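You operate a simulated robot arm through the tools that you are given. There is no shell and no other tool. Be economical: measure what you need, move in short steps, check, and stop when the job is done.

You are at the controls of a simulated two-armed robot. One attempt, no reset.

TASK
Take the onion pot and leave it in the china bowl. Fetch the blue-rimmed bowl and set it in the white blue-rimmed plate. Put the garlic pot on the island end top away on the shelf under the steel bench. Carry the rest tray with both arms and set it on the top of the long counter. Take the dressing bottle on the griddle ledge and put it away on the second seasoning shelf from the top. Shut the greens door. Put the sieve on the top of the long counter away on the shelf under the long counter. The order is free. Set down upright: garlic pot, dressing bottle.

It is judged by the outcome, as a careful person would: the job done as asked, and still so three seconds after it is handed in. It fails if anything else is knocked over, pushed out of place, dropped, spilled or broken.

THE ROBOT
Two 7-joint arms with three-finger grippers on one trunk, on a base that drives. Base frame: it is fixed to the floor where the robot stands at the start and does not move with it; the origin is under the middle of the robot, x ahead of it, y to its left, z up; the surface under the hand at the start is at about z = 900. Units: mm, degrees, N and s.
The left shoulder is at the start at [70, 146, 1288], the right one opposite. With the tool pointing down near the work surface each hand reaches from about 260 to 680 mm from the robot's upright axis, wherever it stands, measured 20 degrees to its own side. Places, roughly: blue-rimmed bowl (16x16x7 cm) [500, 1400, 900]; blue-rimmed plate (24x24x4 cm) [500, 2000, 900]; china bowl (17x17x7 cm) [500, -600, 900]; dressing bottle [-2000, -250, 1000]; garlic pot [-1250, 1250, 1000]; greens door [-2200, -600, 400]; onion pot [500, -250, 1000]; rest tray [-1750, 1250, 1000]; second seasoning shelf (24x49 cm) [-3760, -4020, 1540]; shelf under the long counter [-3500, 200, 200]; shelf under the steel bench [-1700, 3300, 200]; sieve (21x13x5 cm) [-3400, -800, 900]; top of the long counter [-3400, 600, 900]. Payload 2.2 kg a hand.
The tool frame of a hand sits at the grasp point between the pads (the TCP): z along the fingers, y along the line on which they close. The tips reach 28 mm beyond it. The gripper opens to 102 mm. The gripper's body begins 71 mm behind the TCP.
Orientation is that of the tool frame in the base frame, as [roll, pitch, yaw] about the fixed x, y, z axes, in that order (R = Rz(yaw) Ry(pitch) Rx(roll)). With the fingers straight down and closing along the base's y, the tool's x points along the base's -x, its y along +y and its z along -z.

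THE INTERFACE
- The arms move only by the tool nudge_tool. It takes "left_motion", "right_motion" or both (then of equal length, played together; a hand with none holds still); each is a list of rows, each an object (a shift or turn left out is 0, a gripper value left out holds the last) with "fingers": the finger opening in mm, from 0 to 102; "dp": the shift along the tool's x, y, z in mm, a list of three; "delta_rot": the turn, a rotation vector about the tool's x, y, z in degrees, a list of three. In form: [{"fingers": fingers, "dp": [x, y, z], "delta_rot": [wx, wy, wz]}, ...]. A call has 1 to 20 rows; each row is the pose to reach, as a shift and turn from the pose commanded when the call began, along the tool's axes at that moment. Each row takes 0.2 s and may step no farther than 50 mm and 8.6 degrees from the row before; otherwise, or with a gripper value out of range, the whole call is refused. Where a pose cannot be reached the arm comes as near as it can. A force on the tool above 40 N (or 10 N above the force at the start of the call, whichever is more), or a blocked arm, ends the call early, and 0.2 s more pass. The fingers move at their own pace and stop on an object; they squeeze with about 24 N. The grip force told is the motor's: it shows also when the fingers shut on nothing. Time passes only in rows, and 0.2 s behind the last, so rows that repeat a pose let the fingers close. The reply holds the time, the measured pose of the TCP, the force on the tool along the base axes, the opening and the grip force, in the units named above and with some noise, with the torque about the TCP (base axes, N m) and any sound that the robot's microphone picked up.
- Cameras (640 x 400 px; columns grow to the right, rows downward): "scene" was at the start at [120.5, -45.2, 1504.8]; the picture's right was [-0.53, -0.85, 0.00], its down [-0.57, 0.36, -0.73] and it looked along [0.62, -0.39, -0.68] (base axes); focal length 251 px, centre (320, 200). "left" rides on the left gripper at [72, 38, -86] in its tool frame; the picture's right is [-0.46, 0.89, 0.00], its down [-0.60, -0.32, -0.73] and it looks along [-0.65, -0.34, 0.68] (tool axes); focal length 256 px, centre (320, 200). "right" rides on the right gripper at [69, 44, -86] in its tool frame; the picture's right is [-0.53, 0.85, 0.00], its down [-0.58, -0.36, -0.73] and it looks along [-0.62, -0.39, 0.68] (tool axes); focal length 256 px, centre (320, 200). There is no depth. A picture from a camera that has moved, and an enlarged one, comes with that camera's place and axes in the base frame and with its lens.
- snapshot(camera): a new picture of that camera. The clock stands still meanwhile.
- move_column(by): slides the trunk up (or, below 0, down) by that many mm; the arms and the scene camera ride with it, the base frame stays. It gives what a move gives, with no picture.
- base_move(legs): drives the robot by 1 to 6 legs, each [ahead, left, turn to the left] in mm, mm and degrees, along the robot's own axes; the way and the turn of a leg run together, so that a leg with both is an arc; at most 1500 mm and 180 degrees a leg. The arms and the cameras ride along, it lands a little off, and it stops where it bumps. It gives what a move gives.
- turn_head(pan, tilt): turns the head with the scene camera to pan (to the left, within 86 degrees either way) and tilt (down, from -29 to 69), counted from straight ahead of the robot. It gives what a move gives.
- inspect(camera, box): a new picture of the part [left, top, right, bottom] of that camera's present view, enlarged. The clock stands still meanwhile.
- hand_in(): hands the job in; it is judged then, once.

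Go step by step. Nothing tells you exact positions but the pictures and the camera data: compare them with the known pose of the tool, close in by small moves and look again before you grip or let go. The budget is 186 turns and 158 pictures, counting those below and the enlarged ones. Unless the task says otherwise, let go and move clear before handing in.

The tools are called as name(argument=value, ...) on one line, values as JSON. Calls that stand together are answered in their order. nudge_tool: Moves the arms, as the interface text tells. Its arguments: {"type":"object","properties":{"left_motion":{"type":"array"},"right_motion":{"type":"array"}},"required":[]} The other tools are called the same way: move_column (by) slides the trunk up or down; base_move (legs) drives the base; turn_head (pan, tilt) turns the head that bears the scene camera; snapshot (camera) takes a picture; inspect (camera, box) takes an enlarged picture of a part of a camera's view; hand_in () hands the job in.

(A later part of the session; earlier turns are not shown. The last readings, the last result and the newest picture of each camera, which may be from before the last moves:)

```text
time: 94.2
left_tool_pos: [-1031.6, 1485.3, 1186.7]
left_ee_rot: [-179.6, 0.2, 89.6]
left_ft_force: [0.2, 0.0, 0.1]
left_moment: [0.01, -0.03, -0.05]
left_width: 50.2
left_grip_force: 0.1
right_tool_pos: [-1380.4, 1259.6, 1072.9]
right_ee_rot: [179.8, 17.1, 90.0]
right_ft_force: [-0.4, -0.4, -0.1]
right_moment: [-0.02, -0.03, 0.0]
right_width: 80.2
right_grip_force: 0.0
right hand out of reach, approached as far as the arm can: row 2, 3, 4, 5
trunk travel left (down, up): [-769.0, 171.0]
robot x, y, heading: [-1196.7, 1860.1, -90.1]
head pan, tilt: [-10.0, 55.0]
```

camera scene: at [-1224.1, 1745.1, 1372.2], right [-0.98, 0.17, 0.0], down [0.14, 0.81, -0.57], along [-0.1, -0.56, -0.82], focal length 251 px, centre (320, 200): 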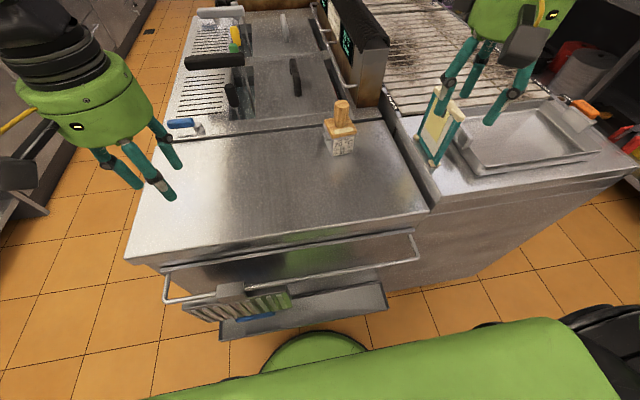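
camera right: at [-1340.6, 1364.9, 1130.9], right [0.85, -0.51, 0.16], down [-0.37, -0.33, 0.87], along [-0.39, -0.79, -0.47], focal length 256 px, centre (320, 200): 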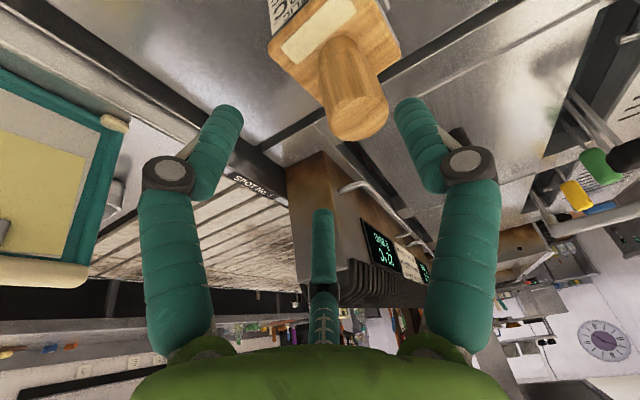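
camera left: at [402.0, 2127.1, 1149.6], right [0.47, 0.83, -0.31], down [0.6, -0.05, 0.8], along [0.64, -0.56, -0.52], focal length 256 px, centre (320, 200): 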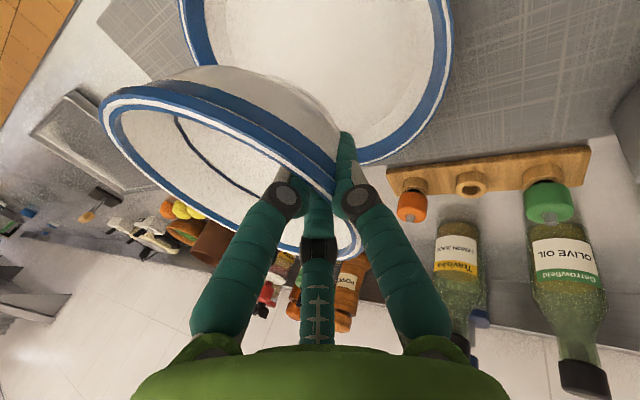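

Short by only ~15 mm; I tilt 8° more.

nudge_tool(right_motion=[{"dp": [0, 6, 0], "delta_rot": [0, -4, 0]}, {"dp": [-2, 14, -3], "delta_rot": [0, -9, 0]}, {"dp": [-4, 16, -3], "delta_rot": [0, -9, 0]}, {"dp": [-4, 16, -3], "delta_rot": [0, -9, 0]}])

snapshot(camera="right")

inspect(camera="scene", box=[240, 40, 440, 200])

```text
time: 95.2
left_tool_pos: [-1031.4, 1485.3, 1187.4]
left_ee_rot: [-179.6, 0.3, 89.6]
left_ft_force: [0.0, 0.1, 0.2]
left_moment: [0.04, -0.01, -0.02]
left_width: 49.9
left_grip_force: 0.1
right_tool_pos: [-1365.0, 1256.4, 1077.7]
right_ee_rot: [179.7, 26.2, 89.8]
right_ft_force: [-0.1, -1.1, 0.4]
right_moment: [-0.02, 0.0, 0.02]
right_width: 80.0
right_grip_force: 0.2
trunk travel left (down, up): [-769.0, 171.0]
robot x, y, heading: [-1193.2, 1857.7, -90.0]
head pan, tilt: [-10.0, 55.0]
```

```text
96 pictures are left
camera right: at [-1321.7, 1356.3, 1124.0], right [0.84, -0.48, 0.24], down [-0.37, -0.19, 0.91], along [-0.39, -0.86, -0.34], focal length 256 px, centre (320, 200)
```

right: 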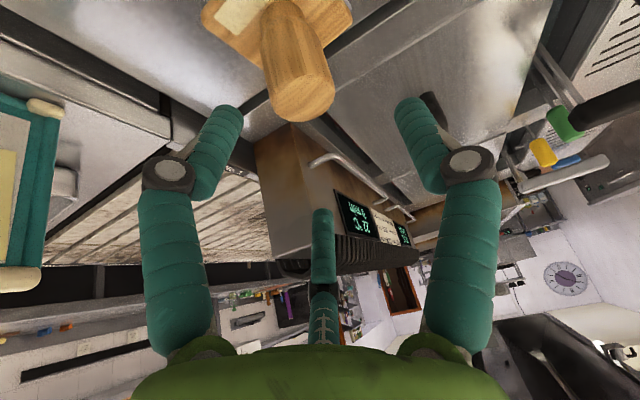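

```text
2.50 times, centred on (340, 120) of scene
camera zoom: at [-1206.6, 1737.2, 1432.1], right [-0.98, 0.17, 0.0], down [0.14, 0.81, -0.57], along [-0.1, -0.56, -0.82], focal length 628 px, centre (270, 400)
```

zoom: 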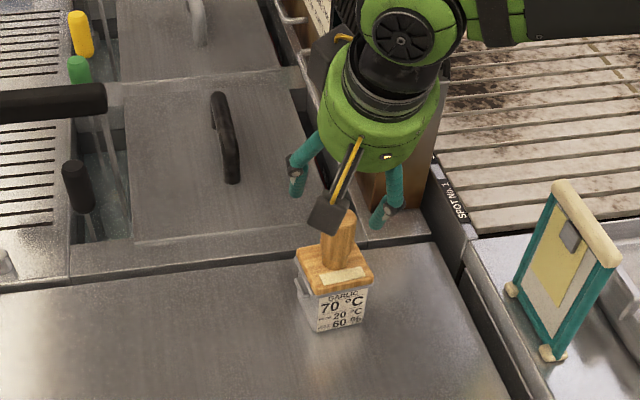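

Aligned with the knob. I lower by trunk 66 mm and grip.

nudge_tool(right_motion=[{"dp": [2, 4, 0]}, {"dp": [2, 4, 0]}])

move_column(by=-65)

nudge_tool(right_motion=[{"fingers": 40, "dp": [0, 0, 0]}, {"fingers": 10, "dp": [0, 0, 0]}, {"fingers": 10, "dp": [0, 0, 0]}, {"fingers": 10, "dp": [0, 0, 0]}])

move_column(by=40)

inspect(camera="scene", box=[240, 40, 440, 200])

```text
time: 95.8
left_tool_pos: [-1031.7, 1487.3, 1187.6]
left_ee_rot: [-179.6, 0.2, 89.5]
left_ft_force: [-1.1, 1.3, 0.1]
left_moment: [-0.05, -0.02, 0.0]
left_width: 50.0
left_grip_force: 0.0
right_tool_pos: [-1360.7, 1258.2, 1075.8]
right_ee_rot: [179.8, 26.3, 90.0]
right_ft_force: [-0.9, -0.2, 0.2]
right_moment: [-0.02, 0.01, 0.0]
right_width: 80.0
right_grip_force: 0.1
trunk travel left (down, up): [-769.0, 171.0]
robot x, y, heading: [-1197.7, 1861.0, -90.2]
head pan, tilt: [-10.0, 55.0]
```

```text
time: 96.9
left_tool_pos: [-1032.8, 1487.2, 1123.3]
left_ee_rot: [-179.6, 0.2, 89.7]
left_ft_force: [-0.5, 0.0, 1.1]
left_moment: [0.01, 0.0, 0.04]
left_width: 50.0
left_grip_force: 0.0
right_tool_pos: [-1360.8, 1258.7, 1012.1]
right_ee_rot: [179.8, 26.2, 89.8]
right_ft_force: [-1.8, 1.6, 5.2]
right_moment: [0.18, 0.13, 0.02]
right_width: 82.0
right_grip_force: 1.4
trunk travel left (down, up): [-704.0, 236.0]
robot x, y, heading: [-1195.1, 1857.7, -90.3]
head pan, tilt: [-10.0, 55.0]
```

```text
time: 97.9
left_tool_pos: [-1031.0, 1488.3, 1123.8]
left_ee_rot: [-179.5, 0.2, 89.6]
left_ft_force: [0.0, -0.8, 0.3]
left_moment: [0.01, 0.02, 0.03]
left_width: 49.8
left_grip_force: 0.1
right_tool_pos: [-1358.7, 1259.9, 1011.6]
right_ee_rot: [179.8, 26.4, 89.9]
right_ft_force: [5.5, 0.6, 9.9]
right_moment: [0.37, -1.02, -0.1]
right_width: 44.4
right_grip_force: 23.1
trunk travel left (down, up): [-704.0, 236.0]
robot x, y, heading: [-1193.5, 1857.7, -90.2]
head pan, tilt: [-10.0, 55.0]
```

```text
time: 98.7
left_tool_pos: [-1032.0, 1485.7, 1161.8]
left_ee_rot: [-179.6, 0.1, 89.6]
left_ft_force: [0.2, -0.5, 0.0]
left_moment: [0.0, 0.03, -0.02]
left_width: 50.3
left_grip_force: 0.1
right_tool_pos: [-1360.9, 1258.1, 1050.7]
right_ee_rot: [179.9, 26.0, 89.9]
right_ft_force: [0.1, -0.9, -3.6]
right_moment: [0.05, -0.05, 0.03]
right_width: 37.8
right_grip_force: 23.6
trunk travel left (down, up): [-744.0, 196.0]
robot x, y, heading: [-1191.4, 1857.0, -89.8]
head pan, tilt: [-10.0, 55.0]
```

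```text
2.50 times, centred on (340, 120) of scene
camera zoom: at [-1206.4, 1736.5, 1407.0], right [-0.98, 0.17, 0.0], down [0.14, 0.81, -0.57], along [-0.1, -0.56, -0.82], focal length 628 px, centre (270, 400)
```

zoom: 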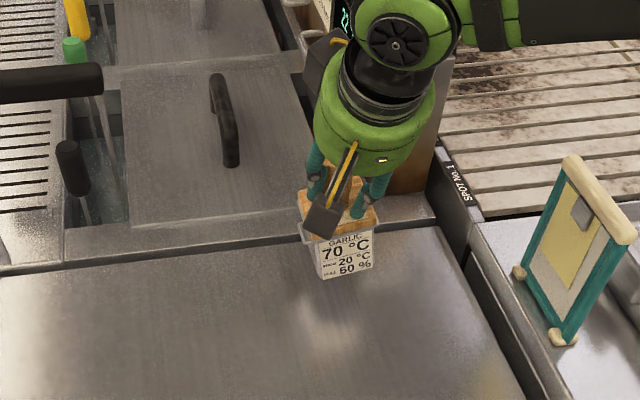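

The garlic pot is up. I draw it back and up, back away from the island and turn to the bench.

nudge_tool(right_motion=[{"dp": [10, 0, -35]}, {"dp": [40, 0, -65]}, {"dp": [75, 0, -92]}, {"dp": [108, 0, -120]}, {"dp": [108, 0, -120]}])

base_move(legs=[[-330, 0, 0], [0, 0, 180]])

turn_head(pan=0, tilt=40)

snapshot(camera="scene")

```text
time: 99.9
left_tool_pos: [-1031.8, 1486.2, 1161.7]
left_ee_rot: [-179.5, 0.1, 89.6]
left_ft_force: [-0.3, -0.5, -0.3]
left_moment: [0.01, 0.01, -0.01]
left_width: 49.9
left_grip_force: 0.1
right_tool_pos: [-1362.0, 1408.4, 1110.1]
right_ee_rot: [179.8, 26.0, 89.9]
right_ft_force: [-1.0, -0.8, -2.9]
right_moment: [0.09, -0.03, 0.0]
right_width: 37.9
right_grip_force: 24.0
trunk travel left (down, up): [-744.0, 196.0]
robot x, y, heading: [-1194.3, 1860.4, -90.1]
head pan, tilt: [-10.0, 55.0]
```

```text
time: 109.5
left_tool_pos: [-1363.1, 2556.5, 1163.9]
left_ee_rot: [-179.6, 0.2, -89.5]
left_ft_force: [-0.3, 0.7, 0.0]
left_moment: [-0.01, 0.03, 0.01]
left_width: 49.7
left_grip_force: 0.1
right_tool_pos: [-1035.4, 2640.1, 1110.4]
right_ee_rot: [179.8, 26.1, -89.2]
right_ft_force: [0.0, 0.1, -3.4]
right_moment: [-0.04, -0.02, -0.02]
right_width: 37.8
right_grip_force: 24.4
trunk travel left (down, up): [-744.0, 196.0]
robot x, y, heading: [-1195.6, 2185.8, 91.0]
head pan, tilt: [-10.0, 55.0]
```

```text
time: 110.2
left_tool_pos: [-1362.7, 2556.5, 1162.1]
left_ee_rot: [-179.7, 0.1, -89.5]
left_ft_force: [0.1, 0.0, -0.1]
left_moment: [-0.02, -0.02, 0.04]
left_width: 49.9
left_grip_force: 0.0
right_tool_pos: [-1034.7, 2638.6, 1110.6]
right_ee_rot: [179.9, 26.1, -89.2]
right_ft_force: [-1.0, 1.0, -3.4]
right_moment: [-0.04, 0.03, 0.0]
right_width: 38.0
right_grip_force: 23.7
trunk travel left (down, up): [-744.0, 196.0]
robot x, y, heading: [-1195.9, 2183.7, 91.0]
head pan, tilt: [0.0, 40.0]
```

```text
93 pictures are left
camera scene: at [-1196.3, 2320.8, 1427.7], right [1.0, 0.02, 0.0], down [0.01, -0.64, -0.77], along [-0.01, 0.77, -0.64], focal length 251 px, centre (320, 200)
```

scene: 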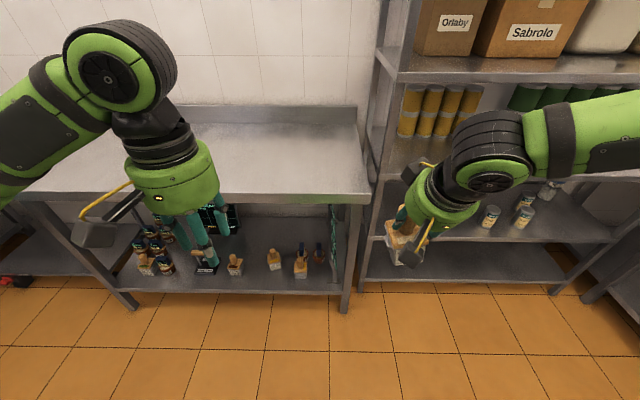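

The bench shelf holds pots and other items; I need a free spot. I lower the trunk here and look under the bench.

nudge_tool(left_motion=[{"dp": [40, 0, 0]}, {"dp": [80, 0, 0]}, {"dp": [110, 0, 0]}])

move_column(by=-690)

turn_head(pan=0, tilt=20)

snapshot(camera="scene")

```text
time: 111.0
left_tool_pos: [-1361.0, 2445.4, 1161.4]
left_ee_rot: [-179.6, 0.3, -89.3]
left_ft_force: [-0.6, 0.1, -0.4]
left_moment: [0.03, 0.0, 0.0]
left_width: 50.0
left_grip_force: 0.0
right_tool_pos: [-1034.1, 2638.3, 1110.1]
right_ee_rot: [179.8, 26.3, -89.1]
right_ft_force: [0.3, -0.2, -3.3]
right_moment: [-0.07, -0.04, 0.01]
right_width: 37.8
right_grip_force: 23.7
trunk travel left (down, up): [-744.0, 196.0]
robot x, y, heading: [-1197.2, 2183.2, 90.9]
head pan, tilt: [0.0, 40.0]
```

```text
refused: -690 is not a number from -400 to 400
```

```text
time: 111.8
left_tool_pos: [-1360.8, 2446.1, 1162.4]
left_ee_rot: [-179.6, 0.1, -89.5]
left_ft_force: [0.2, -0.3, 0.4]
left_moment: [0.0, 0.02, -0.01]
left_width: 49.8
left_grip_force: 0.0
right_tool_pos: [-1034.7, 2639.9, 1111.4]
right_ee_rot: [179.8, 26.1, -89.1]
right_ft_force: [-1.0, -0.1, -3.1]
right_moment: [-0.08, 0.0, 0.0]
right_width: 37.4
right_grip_force: 24.4
trunk travel left (down, up): [-744.0, 196.0]
robot x, y, heading: [-1195.4, 2185.3, 90.8]
head pan, tilt: [0.0, 20.0]
```

```text
92 pictures are left
camera scene: at [-1196.5, 2329.1, 1459.1], right [1.0, 0.02, 0.0], down [0.01, -0.34, -0.94], along [-0.02, 0.94, -0.34], focal length 251 px, centre (320, 200)
```

scene: 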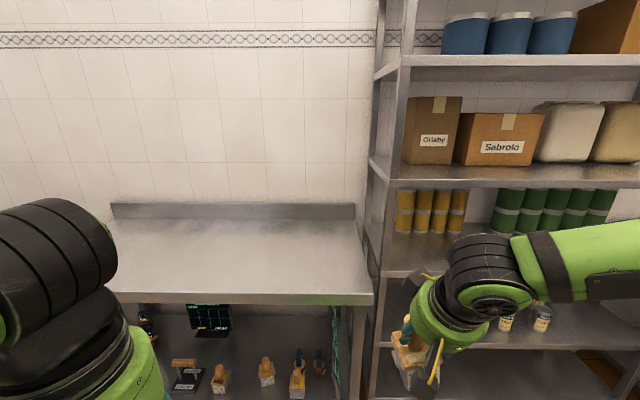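

I lower in two parts and shift 350 mm left so the right hand lies within the bench span.

base_move(legs=[[0, 350, -0.8]])

move_column(by=-345)

move_column(by=-345)

snapshot(camera="scene")

snapshot(camera="right")

```text
time: 114.1
left_tool_pos: [-1706.3, 2445.9, 1163.2]
left_ee_rot: [-179.7, 0.2, -90.4]
left_ft_force: [-0.1, -0.1, -0.5]
left_moment: [0.01, 0.04, 0.03]
left_width: 49.9
left_grip_force: 0.0
right_tool_pos: [-1376.2, 2633.8, 1110.2]
right_ee_rot: [179.8, 26.1, -90.1]
right_ft_force: [0.4, 0.0, -4.1]
right_moment: [-0.08, 0.0, 0.02]
right_width: 37.7
right_grip_force: 24.0
trunk travel left (down, up): [-744.0, 196.0]
robot x, y, heading: [-1547.1, 2178.8, 90.1]
head pan, tilt: [0.0, 20.0]
```

```text
time: 117.5
left_tool_pos: [-1708.5, 2444.9, 817.0]
left_ee_rot: [-179.5, 0.1, -90.3]
left_ft_force: [0.3, -0.2, 0.5]
left_moment: [-0.02, 0.0, 0.0]
left_width: 50.2
left_grip_force: 0.1
right_tool_pos: [-1377.5, 2634.8, 765.9]
right_ee_rot: [179.9, 26.1, -90.0]
right_ft_force: [-0.7, -0.2, -3.6]
right_moment: [-0.06, 0.01, -0.01]
right_width: 37.9
right_grip_force: 23.6
trunk travel left (down, up): [-399.0, 541.0]
robot x, y, heading: [-1544.6, 2182.2, 90.2]
head pan, tilt: [0.0, 20.0]
```

```text
time: 120.9
left_tool_pos: [-1707.3, 2445.5, 473.3]
left_ee_rot: [-179.6, 0.2, -90.4]
left_ft_force: [-0.5, 0.4, -1.1]
left_moment: [0.01, 0.01, 0.03]
left_width: 49.8
left_grip_force: 0.0
right_tool_pos: [-1378.4, 2633.8, 420.8]
right_ee_rot: [179.9, 26.1, -90.1]
right_ft_force: [0.2, -0.1, -2.7]
right_moment: [-0.06, 0.04, -0.01]
right_width: 37.9
right_grip_force: 23.8
trunk travel left (down, up): [-54.0, 886.0]
robot x, y, heading: [-1543.7, 2184.6, 90.0]
head pan, tilt: [0.0, 20.0]
```

```text
91 pictures are left
camera scene: at [-1544.4, 2325.6, 769.2], right [1.0, 0.0, 0.0], down [0.0, -0.34, -0.94], along [0.0, 0.94, -0.34], focal length 251 px, centre (320, 200)
```

scene: 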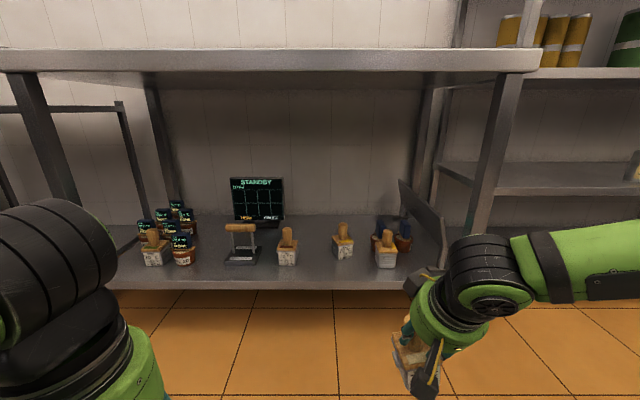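

```text
90 pictures are left
camera right: at [-1421.5, 2533.4, 467.9], right [-0.84, 0.48, 0.24], down [0.37, 0.2, 0.91], along [0.39, 0.86, -0.34], focal length 256 px, centre (320, 200)
```

right: 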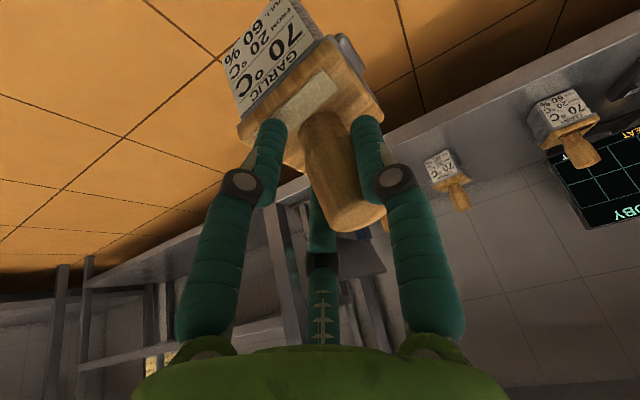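

Free spot on the shelf is between two pots at about [-1558,3100], shelf z≈200. I move there in stages.

base_move(legs=[[0, 125, 0], [330, 0, 0]])

snapshot(camera="scene")

```text
time: 123.9
left_tool_pos: [-1832.0, 2773.8, 472.9]
left_ee_rot: [-179.6, 0.2, -90.7]
left_ft_force: [0.9, -0.1, 0.1]
left_moment: [0.03, -0.03, 0.01]
left_width: 50.3
left_grip_force: 0.1
right_tool_pos: [-1500.1, 2962.1, 421.4]
right_ee_rot: [179.8, 26.0, -90.4]
right_ft_force: [-0.1, -0.2, -3.6]
right_moment: [-0.08, 0.0, -0.01]
right_width: 37.6
right_grip_force: 24.1
trunk travel left (down, up): [-54.0, 886.0]
robot x, y, heading: [-1673.8, 2509.6, 89.9]
head pan, tilt: [0.0, 20.0]
```

```text
89 pictures are left
camera scene: at [-1669.1, 2654.1, 769.1], right [1.0, 0.0, 0.0], down [0.0, -0.34, -0.94], along [0.0, 0.94, -0.34], focal length 251 px, centre (320, 200)
```

scene: 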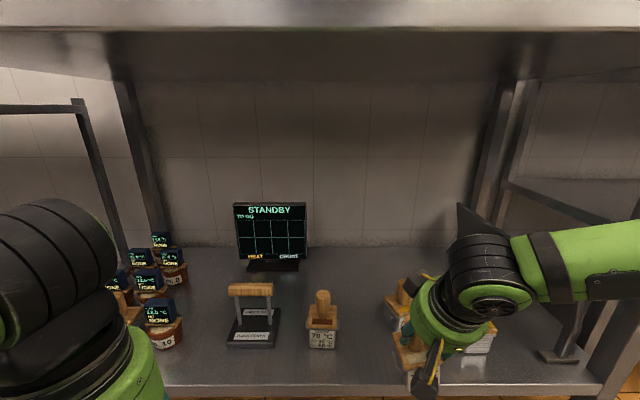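

Neighbouring pots are at x≈-1661 and -1455; I aim between them at x≈-1556.

nudge_tool(right_motion=[{"dp": [0, 28, 0]}, {"dp": [0, 56, 0]}, {"dp": [0, 56, 0]}])

base_move(legs=[[135, 0, 0]])

turn_head(pan=-15, tilt=35)

snapshot(camera="scene")

snapshot(camera="right")

```text
time: 124.7
left_tool_pos: [-1831.7, 2774.1, 473.1]
left_ee_rot: [-179.6, 0.2, -90.6]
left_ft_force: [0.4, 0.3, -0.4]
left_moment: [0.03, 0.02, 0.02]
left_width: 50.0
left_grip_force: 0.0
right_tool_pos: [-1557.8, 2961.8, 421.8]
right_ee_rot: [179.8, 26.1, -90.3]
right_ft_force: [0.1, -1.1, -3.4]
right_moment: [-0.09, 0.02, -0.02]
right_width: 37.7
right_grip_force: 24.1
trunk travel left (down, up): [-54.0, 886.0]
robot x, y, heading: [-1671.6, 2514.4, 89.8]
head pan, tilt: [0.0, 20.0]
```

```text
time: 126.0
left_tool_pos: [-1832.1, 2909.7, 472.3]
left_ee_rot: [-179.6, 0.2, -90.5]
left_ft_force: [0.5, 0.1, 0.0]
left_moment: [0.01, 0.03, -0.02]
left_width: 49.8
left_grip_force: 0.1
right_tool_pos: [-1557.6, 3096.9, 422.0]
right_ee_rot: [179.9, 26.0, -90.2]
right_ft_force: [-0.7, -0.3, -3.6]
right_moment: [-0.02, 0.02, -0.01]
right_width: 37.7
right_grip_force: 23.8
trunk travel left (down, up): [-54.0, 886.0]
robot x, y, heading: [-1668.6, 2650.3, 89.8]
head pan, tilt: [0.0, 20.0]
```

```text
time: 126.8
left_tool_pos: [-1832.9, 2908.4, 472.7]
left_ee_rot: [-179.6, 0.2, -90.5]
left_ft_force: [-0.2, -0.1, 0.7]
left_moment: [0.02, 0.03, -0.03]
left_width: 49.8
left_grip_force: 0.1
right_tool_pos: [-1558.1, 3096.3, 421.6]
right_ee_rot: [179.9, 26.1, -90.1]
right_ft_force: [-0.4, -0.7, -4.2]
right_moment: [-0.06, -0.02, 0.02]
right_width: 37.8
right_grip_force: 24.2
trunk travel left (down, up): [-54.0, 886.0]
robot x, y, heading: [-1669.6, 2645.9, 89.7]
head pan, tilt: [-15.0, 35.0]
```

```text
88 pictures are left
camera scene: at [-1646.3, 2780.4, 745.4], right [0.97, -0.26, 0.0], down [-0.15, -0.55, -0.82], along [0.21, 0.79, -0.57], focal length 251 px, centre (320, 200)
```

scene: 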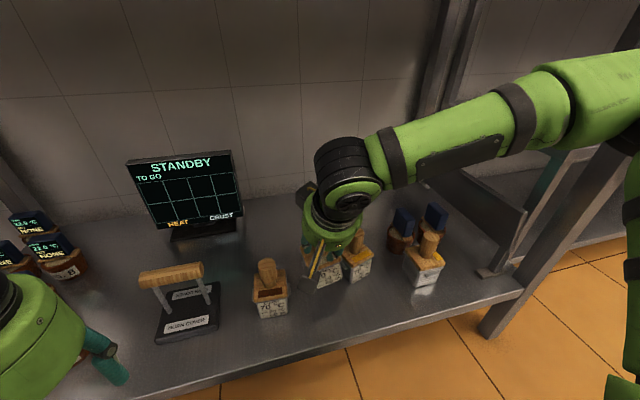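

```text
87 pictures are left
camera right: at [-1602.0, 2996.1, 467.9], right [-0.84, 0.48, 0.24], down [0.37, 0.2, 0.91], along [0.39, 0.85, -0.34], focal length 256 px, centre (320, 200)
```

right: 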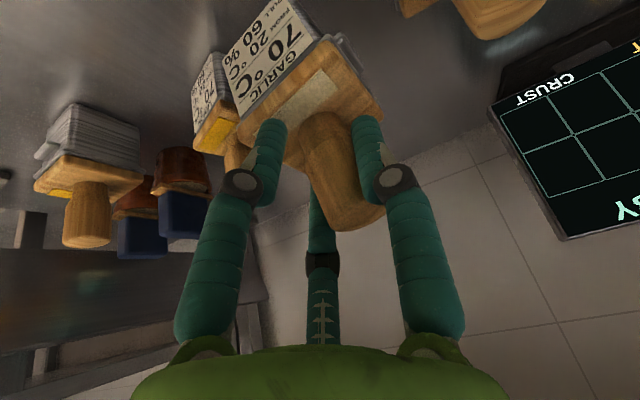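

Clear between neighbours. I lower with the trunk, then the arm toward the shelf.

move_column(by=-50)

nudge_tool(right_motion=[{"dp": [9, 0, 18]}, {"dp": [18, 0, 36]}, {"dp": [20, 0, 41]}, {"dp": [20, 0, 41]}])

inspect(camera="scene", box=[220, 180, 460, 340])

```text
time: 127.7
left_tool_pos: [-1831.5, 2908.4, 423.2]
left_ee_rot: [-179.7, 0.2, -90.5]
left_ft_force: [-0.1, -0.6, 0.6]
left_moment: [-0.02, -0.01, 0.02]
left_width: 50.0
left_grip_force: 0.1
right_tool_pos: [-1558.3, 3096.0, 371.6]
right_ee_rot: [180.0, 26.2, -90.1]
right_ft_force: [0.0, 0.1, -3.7]
right_moment: [-0.08, 0.02, -0.02]
right_width: 37.5
right_grip_force: 24.2
trunk travel left (down, up): [-4.0, 936.0]
robot x, y, heading: [-1668.6, 2642.8, 89.7]
head pan, tilt: [-15.0, 35.0]
```

```text
time: 128.2
left_tool_pos: [-1831.4, 2908.0, 423.4]
left_ee_rot: [-179.6, 0.3, -90.5]
left_ft_force: [-0.2, 0.5, 0.7]
left_moment: [-0.01, 0.01, 0.0]
left_width: 49.7
left_grip_force: 0.1
right_tool_pos: [-1558.6, 3099.0, 357.8]
right_ee_rot: [179.6, 27.4, -90.4]
right_ft_force: [2.2, -5.7, 16.3]
right_moment: [-0.97, 0.11, 0.11]
right_width: 38.1
right_grip_force: 23.9
trunk travel left (down, up): [-4.0, 936.0]
robot x, y, heading: [-1667.1, 2643.9, 89.8]
head pan, tilt: [-15.0, 35.0]
stopped in row 2 (right hand): the force on the tool passed its limit at 49 N (the readings are from after the stop); the commanded pose is now the measured one
```

```text
2.50 times, centred on (340, 260) of scene
camera zoom: at [-1646.3, 2779.0, 695.9], right [0.97, -0.26, 0.0], down [-0.15, -0.55, -0.82], along [0.21, 0.79, -0.57], focal length 628 px, centre (270, 50)
```

zoom: 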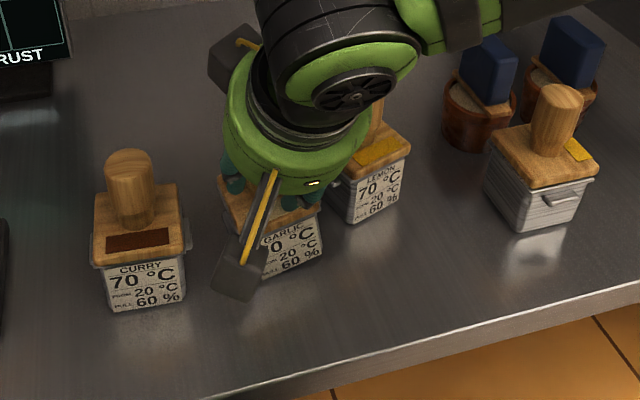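

It touched the shelf (shelf is nearer z≈250). I relieve pressure slightly and view before letting go.

nudge_tool(right_motion=[{"dp": [-1, 0, -2]}, {"dp": [-1, 0, -2]}])

snapshot(camera="right")

```text
time: 128.8
left_tool_pos: [-1832.1, 2908.1, 422.8]
left_ee_rot: [-179.6, 0.1, -90.6]
left_ft_force: [0.5, -0.5, -0.7]
left_moment: [-0.02, 0.0, -0.01]
left_width: 50.0
left_grip_force: 0.1
right_tool_pos: [-1558.9, 3098.6, 356.7]
right_ee_rot: [179.6, 27.2, -90.4]
right_ft_force: [-1.5, 1.9, 5.8]
right_moment: [-0.09, 0.38, -0.03]
right_width: 38.4
right_grip_force: 24.1
trunk travel left (down, up): [-4.0, 936.0]
robot x, y, heading: [-1671.8, 2646.0, 89.7]
head pan, tilt: [-15.0, 35.0]
```

```text
85 pictures are left
camera right: at [-1602.9, 2998.0, 402.5], right [-0.84, 0.48, 0.25], down [0.37, 0.18, 0.91], along [0.39, 0.86, -0.33], focal length 256 px, centre (320, 200)
```

right: 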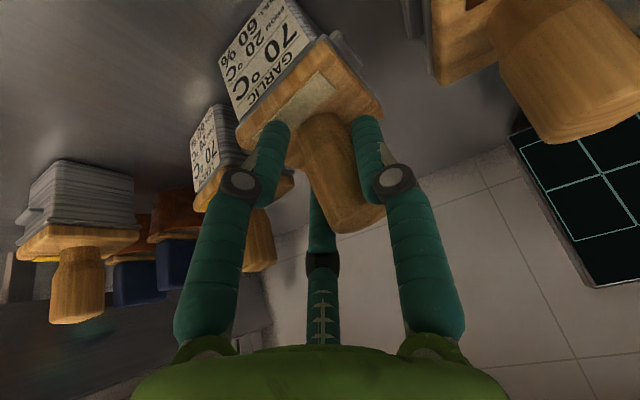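

Upright and settled. I open and withdraw along the finger axis.

nudge_tool(right_motion=[{"fingers": 50, "dp": [0, 0, 0]}, {"fingers": 62, "dp": [0, 0, 0]}, {"dp": [0, 0, -20]}, {"dp": [0, 0, -50]}, {"dp": [0, 0, -80]}, {"dp": [0, 0, -110]}, {"dp": [0, 0, -110]}])

inspect(camera="scene", box=[200, 150, 480, 350])

```text
time: 130.4
left_tool_pos: [-1831.7, 2908.7, 422.4]
left_ee_rot: [-179.6, 0.2, -90.5]
left_ft_force: [-0.2, 0.4, -0.5]
left_moment: [-0.02, 0.02, -0.02]
left_width: 50.0
left_grip_force: 0.1
right_tool_pos: [-1558.1, 3048.7, 455.1]
right_ee_rot: [179.7, 27.0, -90.2]
right_ft_force: [-0.4, 0.5, -0.9]
right_moment: [0.0, 0.0, -0.02]
right_width: 61.8
right_grip_force: 0.0
trunk travel left (down, up): [-4.0, 936.0]
robot x, y, heading: [-1670.5, 2648.0, 89.7]
head pan, tilt: [-15.0, 35.0]
```

```text
2.00 times, centred on (340, 250) of scene
camera zoom: at [-1646.2, 2780.1, 695.4], right [0.97, -0.26, 0.0], down [-0.15, -0.55, -0.82], along [0.21, 0.79, -0.57], focal length 502 px, centre (280, 100)
```

zoom: 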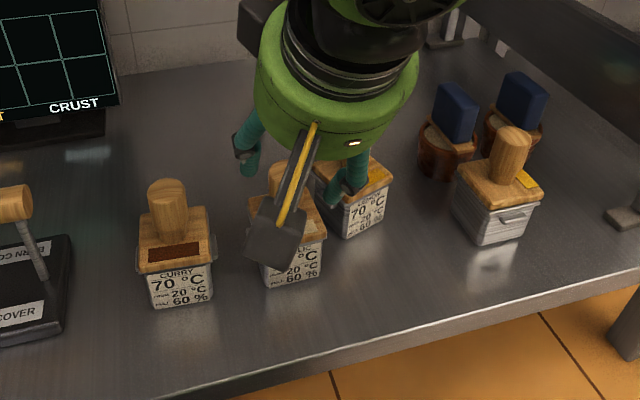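

Garlic pot is upright on the shelf. I back out, raise the trunk, and straighten the right hand.

base_move(legs=[[-460, 0, 0]])

nudge_tool(right_motion=[{"dp": [0, 0, -20], "delta_rot": [0, 8, 0]}, {"dp": [0, 0, -40], "delta_rot": [0, 16, 0]}, {"dp": [10, 0, -50], "delta_rot": [0, 24, 0]}, {"dp": [30, 0, -60], "delta_rot": [0, 27, 0]}])

move_column(by=400)

move_column(by=370)

base_move(legs=[[0, 0, 180], [0, -160, 0]])

turn_head(pan=0, tilt=40)

snapshot(camera="scene")

```text
time: 133.2
left_tool_pos: [-1833.6, 2452.0, 421.9]
left_ee_rot: [-179.6, 0.2, -90.5]
left_ft_force: [0.4, -0.1, 0.0]
left_moment: [0.02, 0.02, -0.01]
left_width: 50.1
left_grip_force: 0.1
right_tool_pos: [-1560.0, 2593.3, 455.1]
right_ee_rot: [179.7, 27.1, -90.3]
right_ft_force: [-0.7, 0.2, 0.3]
right_moment: [-0.01, -0.01, 0.0]
right_width: 61.9
right_grip_force: 0.1
trunk travel left (down, up): [-4.0, 936.0]
robot x, y, heading: [-1668.4, 2192.9, 89.8]
head pan, tilt: [-15.0, 35.0]
```

```text
time: 134.2
left_tool_pos: [-1833.3, 2453.1, 422.0]
left_ee_rot: [-179.6, 0.2, -90.5]
left_ft_force: [0.2, 0.1, 0.0]
left_moment: [0.01, -0.02, 0.03]
left_width: 50.1
left_grip_force: 0.1
right_tool_pos: [-1558.5, 2538.8, 493.6]
right_ee_rot: [179.8, 0.0, -90.1]
right_ft_force: [0.1, 0.7, 0.2]
right_moment: [0.01, 0.03, -0.02]
right_width: 62.1
right_grip_force: 0.1
trunk travel left (down, up): [-4.0, 936.0]
robot x, y, heading: [-1671.6, 2191.0, 90.1]
head pan, tilt: [-15.0, 35.0]
```

```text
time: 138.0
left_tool_pos: [-1833.5, 2452.2, 823.0]
left_ee_rot: [-179.6, 0.3, -90.5]
left_ft_force: [0.4, 0.3, -0.7]
left_moment: [0.0, -0.01, -0.01]
left_width: 50.0
left_grip_force: 0.0
right_tool_pos: [-1558.3, 2540.1, 893.7]
right_ee_rot: [179.7, 0.1, -90.2]
right_ft_force: [-0.4, 0.3, -0.7]
right_moment: [0.01, 0.02, 0.0]
right_width: 62.5
right_grip_force: 0.1
trunk travel left (down, up): [-404.0, 536.0]
robot x, y, heading: [-1670.5, 2184.6, 90.0]
head pan, tilt: [-15.0, 35.0]
```

```text
time: 141.6
left_tool_pos: [-1832.7, 2451.9, 1192.6]
left_ee_rot: [-179.6, 0.1, -90.6]
left_ft_force: [0.0, 0.2, -0.1]
left_moment: [-0.01, -0.03, 0.01]
left_width: 49.9
left_grip_force: 0.0
right_tool_pos: [-1559.2, 2539.1, 1262.5]
right_ee_rot: [179.7, 0.1, -90.2]
right_ft_force: [0.6, -0.7, -1.0]
right_moment: [-0.02, -0.01, 0.0]
right_width: 61.9
right_grip_force: 0.1
trunk travel left (down, up): [-774.0, 166.0]
robot x, y, heading: [-1668.2, 2187.8, 90.2]
head pan, tilt: [-15.0, 35.0]
```

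```text
time: 150.4
left_tool_pos: [-1654.5, 1928.0, 1191.9]
left_ee_rot: [-179.3, 0.2, 91.2]
left_ft_force: [2.0, -0.2, -0.3]
left_moment: [-0.01, 0.02, -0.02]
left_width: 50.1
left_grip_force: 0.0
right_tool_pos: [-1924.9, 1833.6, 1263.8]
right_ee_rot: [180.0, 0.0, 91.7]
right_ft_force: [-0.2, -0.1, 0.6]
right_moment: [0.05, 0.07, 0.0]
right_width: 61.8
right_grip_force: 0.1
trunk travel left (down, up): [-774.0, 166.0]
robot x, y, heading: [-1826.2, 2184.9, -88.6]
head pan, tilt: [-15.0, 35.0]
```

```text
time: 151.2
left_tool_pos: [-1658.1, 1927.0, 1192.8]
left_ee_rot: [-179.6, 0.2, 91.2]
left_ft_force: [0.2, -0.4, 0.6]
left_moment: [-0.01, 0.01, -0.01]
left_width: 50.3
left_grip_force: 0.1
right_tool_pos: [-1929.3, 1833.6, 1265.1]
right_ee_rot: [179.7, 0.0, 91.6]
right_ft_force: [-0.7, -0.7, -0.1]
right_moment: [0.0, 0.0, -0.02]
right_width: 62.0
right_grip_force: 0.2
trunk travel left (down, up): [-774.0, 166.0]
robot x, y, heading: [-1828.3, 2185.9, -88.6]
head pan, tilt: [0.0, 40.0]
```

```text
83 pictures are left
camera scene: at [-1824.5, 2049.9, 1457.8], right [-1.0, -0.03, 0.0], down [-0.02, 0.64, -0.77], along [0.02, -0.77, -0.64], focal length 251 px, centre (320, 200)
```

scene: 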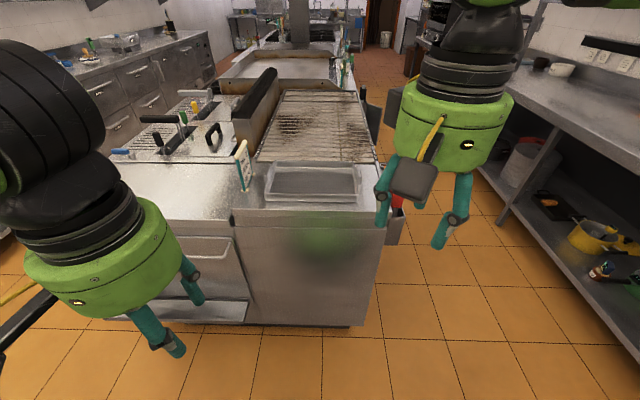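

The rest tray is ≈330×230 mm centred near [-1785,1280]. I enlarge to see its rim.

inspect(camera="scene", box=[220, 120, 390, 230])

```text
3.64 times, centred on (305, 175) of scene
camera zoom: at [-1824.5, 2049.9, 1457.8], right [-1.0, -0.03, 0.0], down [-0.02, 0.64, -0.77], along [0.02, -0.77, -0.64], focal length 913 px, centre (374, 291)
```

zoom: 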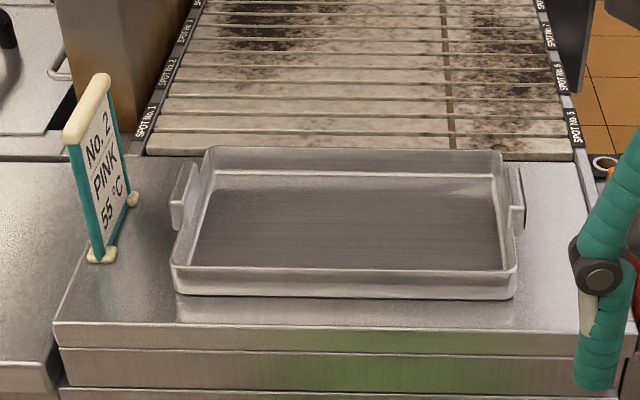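

The tray has vertical tab handles at left (≈[-1606,1265]) and right (≈[-1951,1264]). I pose both hands ahead at that spacing, then drive in.

nudge_tool(left_motion=[{"fingers": 60, "dp": [-40, 0, 6]}, {"dp": [-80, 0, 12]}, {"dp": [-120, 2, 18]}, {"dp": [-160, 2, 24]}, {"dp": [-200, 4, 30]}, {"dp": [-240, 4, 36]}, {"dp": [-265, 4, 43]}], right_motion=[{"fingers": 60, "dp": [-25, -10, 16]}, {"dp": [-50, -20, 32]}, {"dp": [-75, -30, 48]}, {"dp": [-100, -40, 64]}, {"dp": [-125, -50, 80]}, {"dp": [-150, -60, 96]}, {"dp": [-175, -71, 115]}])

base_move(legs=[[0, 47, -1.4], [370, 0, 0]])

turn_head(pan=0, tilt=60)

snapshot(camera="scene")

snapshot(camera="left")

snapshot(camera="right")

```text
time: 152.8
left_tool_pos: [-1648.9, 1660.8, 1148.6]
left_ee_rot: [-179.7, 0.0, 91.2]
left_ft_force: [-0.3, -0.1, 0.7]
left_moment: [-0.01, -0.04, 0.01]
left_width: 60.0
left_grip_force: 0.1
right_tool_pos: [-1994.6, 1653.1, 1145.8]
right_ee_rot: [179.7, -0.1, 91.6]
right_ft_force: [0.7, 0.2, -0.8]
right_moment: [0.05, 0.02, 0.02]
right_width: 60.2
right_grip_force: 0.0
trunk travel left (down, up): [-774.0, 166.0]
robot x, y, heading: [-1824.8, 2188.5, -88.3]
head pan, tilt: [0.0, 40.0]
```

```text
time: 155.6
left_tool_pos: [-1613.5, 1294.0, 1150.6]
left_ee_rot: [-179.5, 0.3, 89.6]
left_ft_force: [0.1, -0.2, -0.5]
left_moment: [0.01, 0.0, -0.05]
left_width: 59.9
left_grip_force: 0.2
right_tool_pos: [-1959.3, 1296.5, 1149.3]
right_ee_rot: [179.8, 0.2, 90.1]
right_ft_force: [-0.3, 0.4, 0.3]
right_moment: [-0.01, -0.01, -0.02]
right_width: 60.2
right_grip_force: 0.0
trunk travel left (down, up): [-774.0, 166.0]
robot x, y, heading: [-1779.3, 1820.2, -89.8]
head pan, tilt: [0.0, 40.0]
```

```text
time: 156.4
left_tool_pos: [-1613.7, 1294.7, 1149.6]
left_ee_rot: [-179.6, 0.2, 89.8]
left_ft_force: [1.2, 0.5, -0.4]
left_moment: [-0.02, -0.01, -0.03]
left_width: 60.0
left_grip_force: 0.0
right_tool_pos: [-1960.1, 1295.1, 1148.4]
right_ee_rot: [179.7, 0.1, 90.1]
right_ft_force: [-0.1, -0.1, 0.1]
right_moment: [0.01, 0.01, -0.01]
right_width: 59.8
right_grip_force: 0.0
trunk travel left (down, up): [-774.0, 166.0]
robot x, y, heading: [-1781.2, 1821.4, -89.6]
head pan, tilt: [0.0, 60.0]
```

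```text
81 pictures are left
camera scene: at [-1778.8, 1701.5, 1431.0], right [-1.0, 0.0, 0.0], down [0.0, 0.87, -0.5], along [0.0, -0.5, -0.87], focal length 251 px, centre (320, 200)
```

scene: 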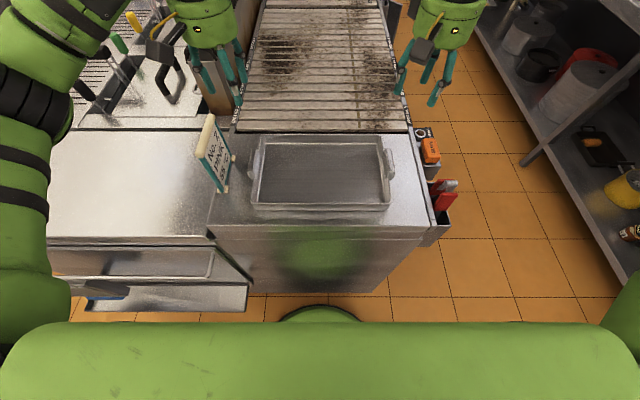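

```text
80 pictures are left
camera left: at [-1575.1, 1365.4, 1236.6], right [0.88, -0.47, -0.01], down [-0.31, -0.6, 0.74], along [-0.35, -0.65, -0.68], focal length 256 px, centre (320, 200)
```

left: 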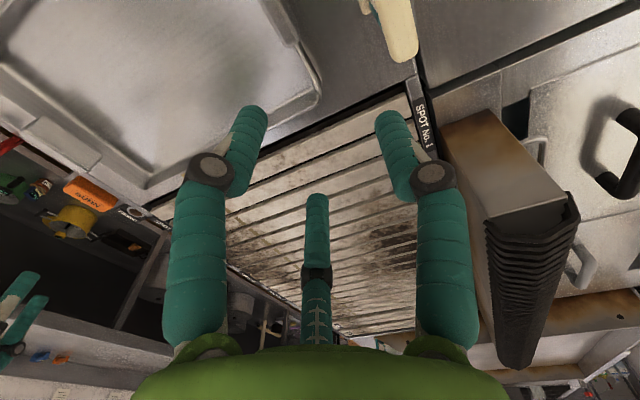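

```text
79 pictures are left
camera right: at [-1916.5, 1362.2, 1235.2], right [0.85, -0.53, 0.01], down [-0.37, -0.58, 0.73], along [-0.39, -0.62, -0.68], focal length 256 px, centre (320, 200)
```

right: 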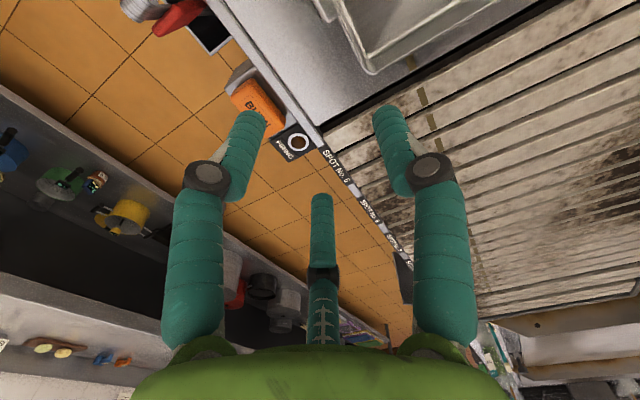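

I zoom on the handles.

inspect(camera="scene", box=[190, 105, 430, 235])

```text
2.67 times, centred on (310, 170) of scene
camera zoom: at [-1778.8, 1701.5, 1431.0], right [-1.0, 0.0, 0.0], down [0.0, 0.87, -0.5], along [0.0, -0.5, -0.87], focal length 670 px, centre (347, 280)
```

zoom: 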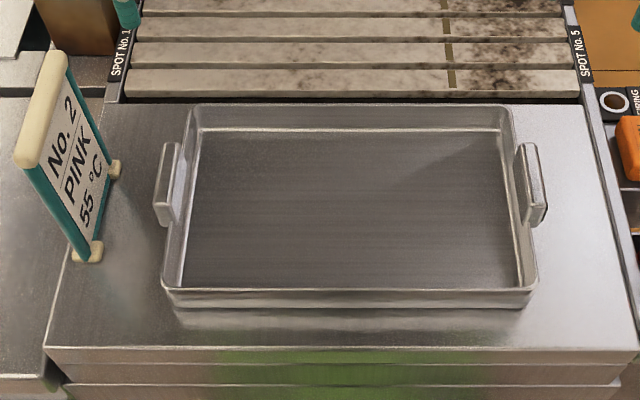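

Triangulating shows the tray rim is higher (z≈980), handles at ≈[-1631,1351] and [-1933,1351]. I shift the hands over them and check again.

nudge_tool(left_motion=[{"fingers": 70, "dp": [28, -8, 10]}, {"dp": [56, -17, 35]}, {"dp": [56, -17, 70]}, {"dp": [56, -17, 70]}], right_motion=[{"fingers": 70, "dp": [28, 13, 10]}, {"dp": [56, 27, 35]}, {"dp": [56, 27, 70]}, {"dp": [56, 27, 70]}])

snapshot(camera="left")

snapshot(camera="right")

inspect(camera="scene", box=[170, 65, 450, 235])

```text
time: 157.4
left_tool_pos: [-1630.0, 1349.5, 1080.4]
left_ee_rot: [-179.6, 0.3, 89.7]
left_ft_force: [0.5, 0.6, 0.2]
left_moment: [-0.02, -0.03, 0.01]
left_width: 69.9
left_grip_force: 0.1
right_tool_pos: [-1932.2, 1351.0, 1077.8]
right_ee_rot: [179.6, 0.3, 90.0]
right_ft_force: [0.3, 0.4, -0.5]
right_moment: [-0.02, -0.03, 0.0]
right_width: 69.9
right_grip_force: 0.1
trunk travel left (down, up): [-774.0, 166.0]
robot x, y, heading: [-1781.0, 1816.9, -89.8]
head pan, tilt: [0.0, 60.0]
```

```text
77 pictures are left
camera left: at [-1591.7, 1422.4, 1167.2], right [0.88, -0.47, 0.0], down [-0.31, -0.6, 0.74], along [-0.35, -0.65, -0.68], focal length 256 px, centre (320, 200)
```

left: 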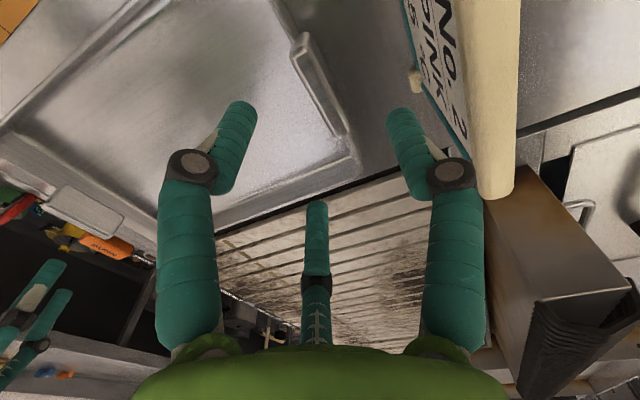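

```text
76 pictures are left
camera right: at [-1889.0, 1419.9, 1164.7], right [0.85, -0.53, 0.01], down [-0.37, -0.57, 0.73], along [-0.39, -0.62, -0.68], focal length 256 px, centre (320, 200)
```

right: 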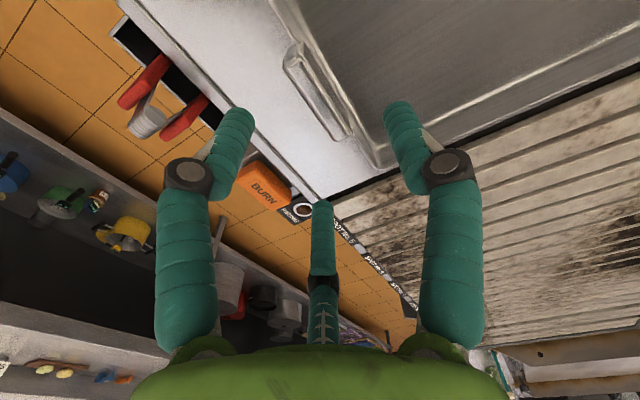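

```text
2.29 times, centred on (310, 150) of scene
camera zoom: at [-1778.9, 1703.1, 1431.2], right [-1.0, 0.0, 0.0], down [0.0, 0.87, -0.5], along [0.0, -0.5, -0.87], focal length 574 px, centre (343, 314)
```

zoom: 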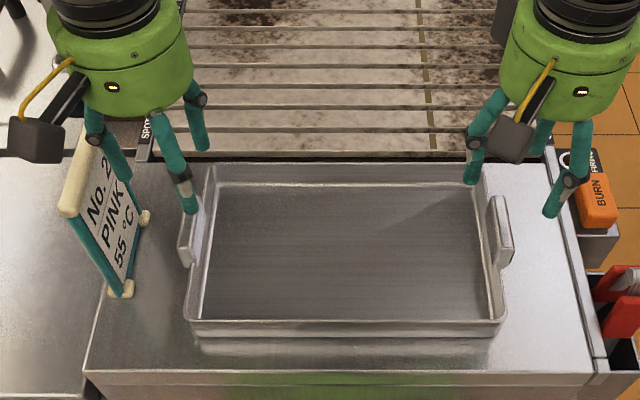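

Both handle plates rise to about z≈1010 at x≈-1628 and x≈-1927, y≈1355. I set openings to 45 mm, align, and lower by trunk.

nudge_tool(left_motion=[{"fingers": 45, "dp": [5, -6, 0]}, {"dp": [5, -6, 0]}], right_motion=[{"fingers": 45, "dp": [4, -3, -2]}, {"dp": [4, -3, -2]}])

move_column(by=-45)

snapshot(camera="left")

snapshot(camera="right")

inspect(camera="scene", box=[190, 65, 430, 215])

```text
time: 158.0
left_tool_pos: [-1634.8, 1354.0, 1079.6]
left_ee_rot: [-179.6, 0.2, 89.9]
left_ft_force: [-0.2, -0.5, 0.0]
left_moment: [0.03, -0.01, -0.03]
left_width: 45.0
left_grip_force: 0.0
right_tool_pos: [-1935.4, 1354.7, 1080.8]
right_ee_rot: [179.7, 0.1, 90.0]
right_ft_force: [-0.1, 0.7, 0.2]
right_moment: [-0.01, 0.0, 0.0]
right_width: 44.7
right_grip_force: 0.1
trunk travel left (down, up): [-774.0, 166.0]
robot x, y, heading: [-1783.0, 1817.9, -89.7]
head pan, tilt: [0.0, 60.0]
```

```text
time: 158.9
left_tool_pos: [-1635.8, 1354.2, 1035.5]
left_ee_rot: [-179.5, 0.2, 89.8]
left_ft_force: [-0.8, -0.4, 0.9]
left_moment: [-0.02, -0.02, 0.02]
left_width: 45.0
left_grip_force: 0.1
right_tool_pos: [-1934.5, 1353.8, 1034.4]
right_ee_rot: [179.6, 0.1, 90.1]
right_ft_force: [0.4, 0.9, -0.2]
right_moment: [-0.03, 0.0, -0.01]
right_width: 45.1
right_grip_force: 0.0
trunk travel left (down, up): [-729.0, 211.0]
robot x, y, heading: [-1776.4, 1820.2, -89.9]
head pan, tilt: [0.0, 60.0]
```

```text
74 pictures are left
camera left: at [-1597.9, 1426.8, 1122.2], right [0.88, -0.47, -0.01], down [-0.31, -0.6, 0.74], along [-0.35, -0.65, -0.68], focal length 256 px, centre (320, 200)
```

left: 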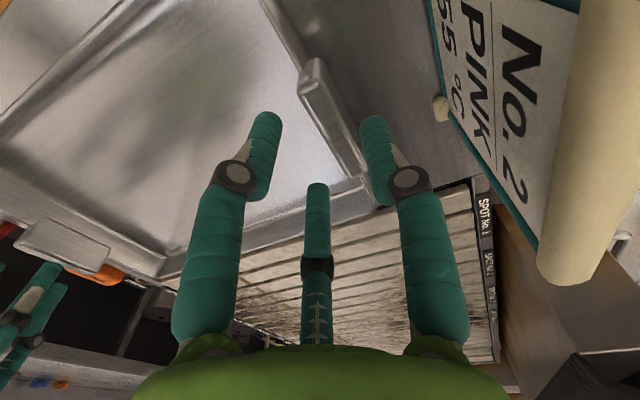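

```text
73 pictures are left
camera right: at [-1892.2, 1423.1, 1122.0], right [0.85, -0.53, 0.01], down [-0.37, -0.58, 0.73], along [-0.39, -0.62, -0.68], focal length 256 px, centre (320, 200)
```

right: 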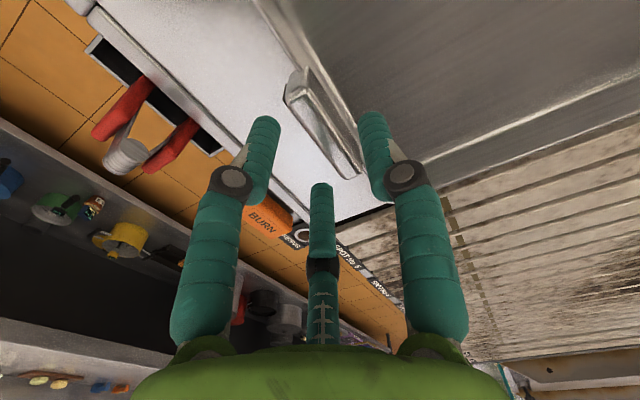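

```text
2.67 times, centred on (310, 140) of scene
camera zoom: at [-1778.8, 1702.6, 1386.1], right [-1.0, 0.0, 0.0], down [0.0, 0.87, -0.5], along [0.0, -0.5, -0.87], focal length 670 px, centre (347, 360)
```

zoom: 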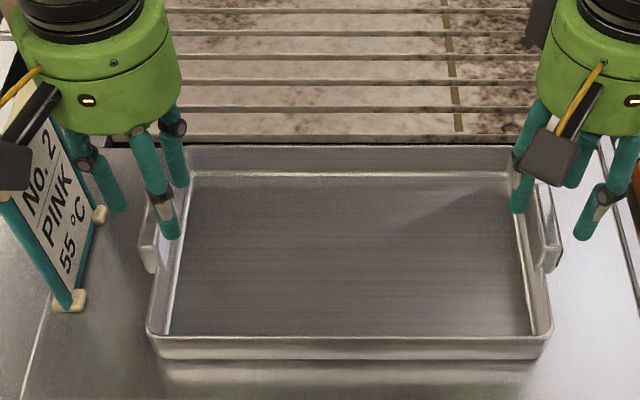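

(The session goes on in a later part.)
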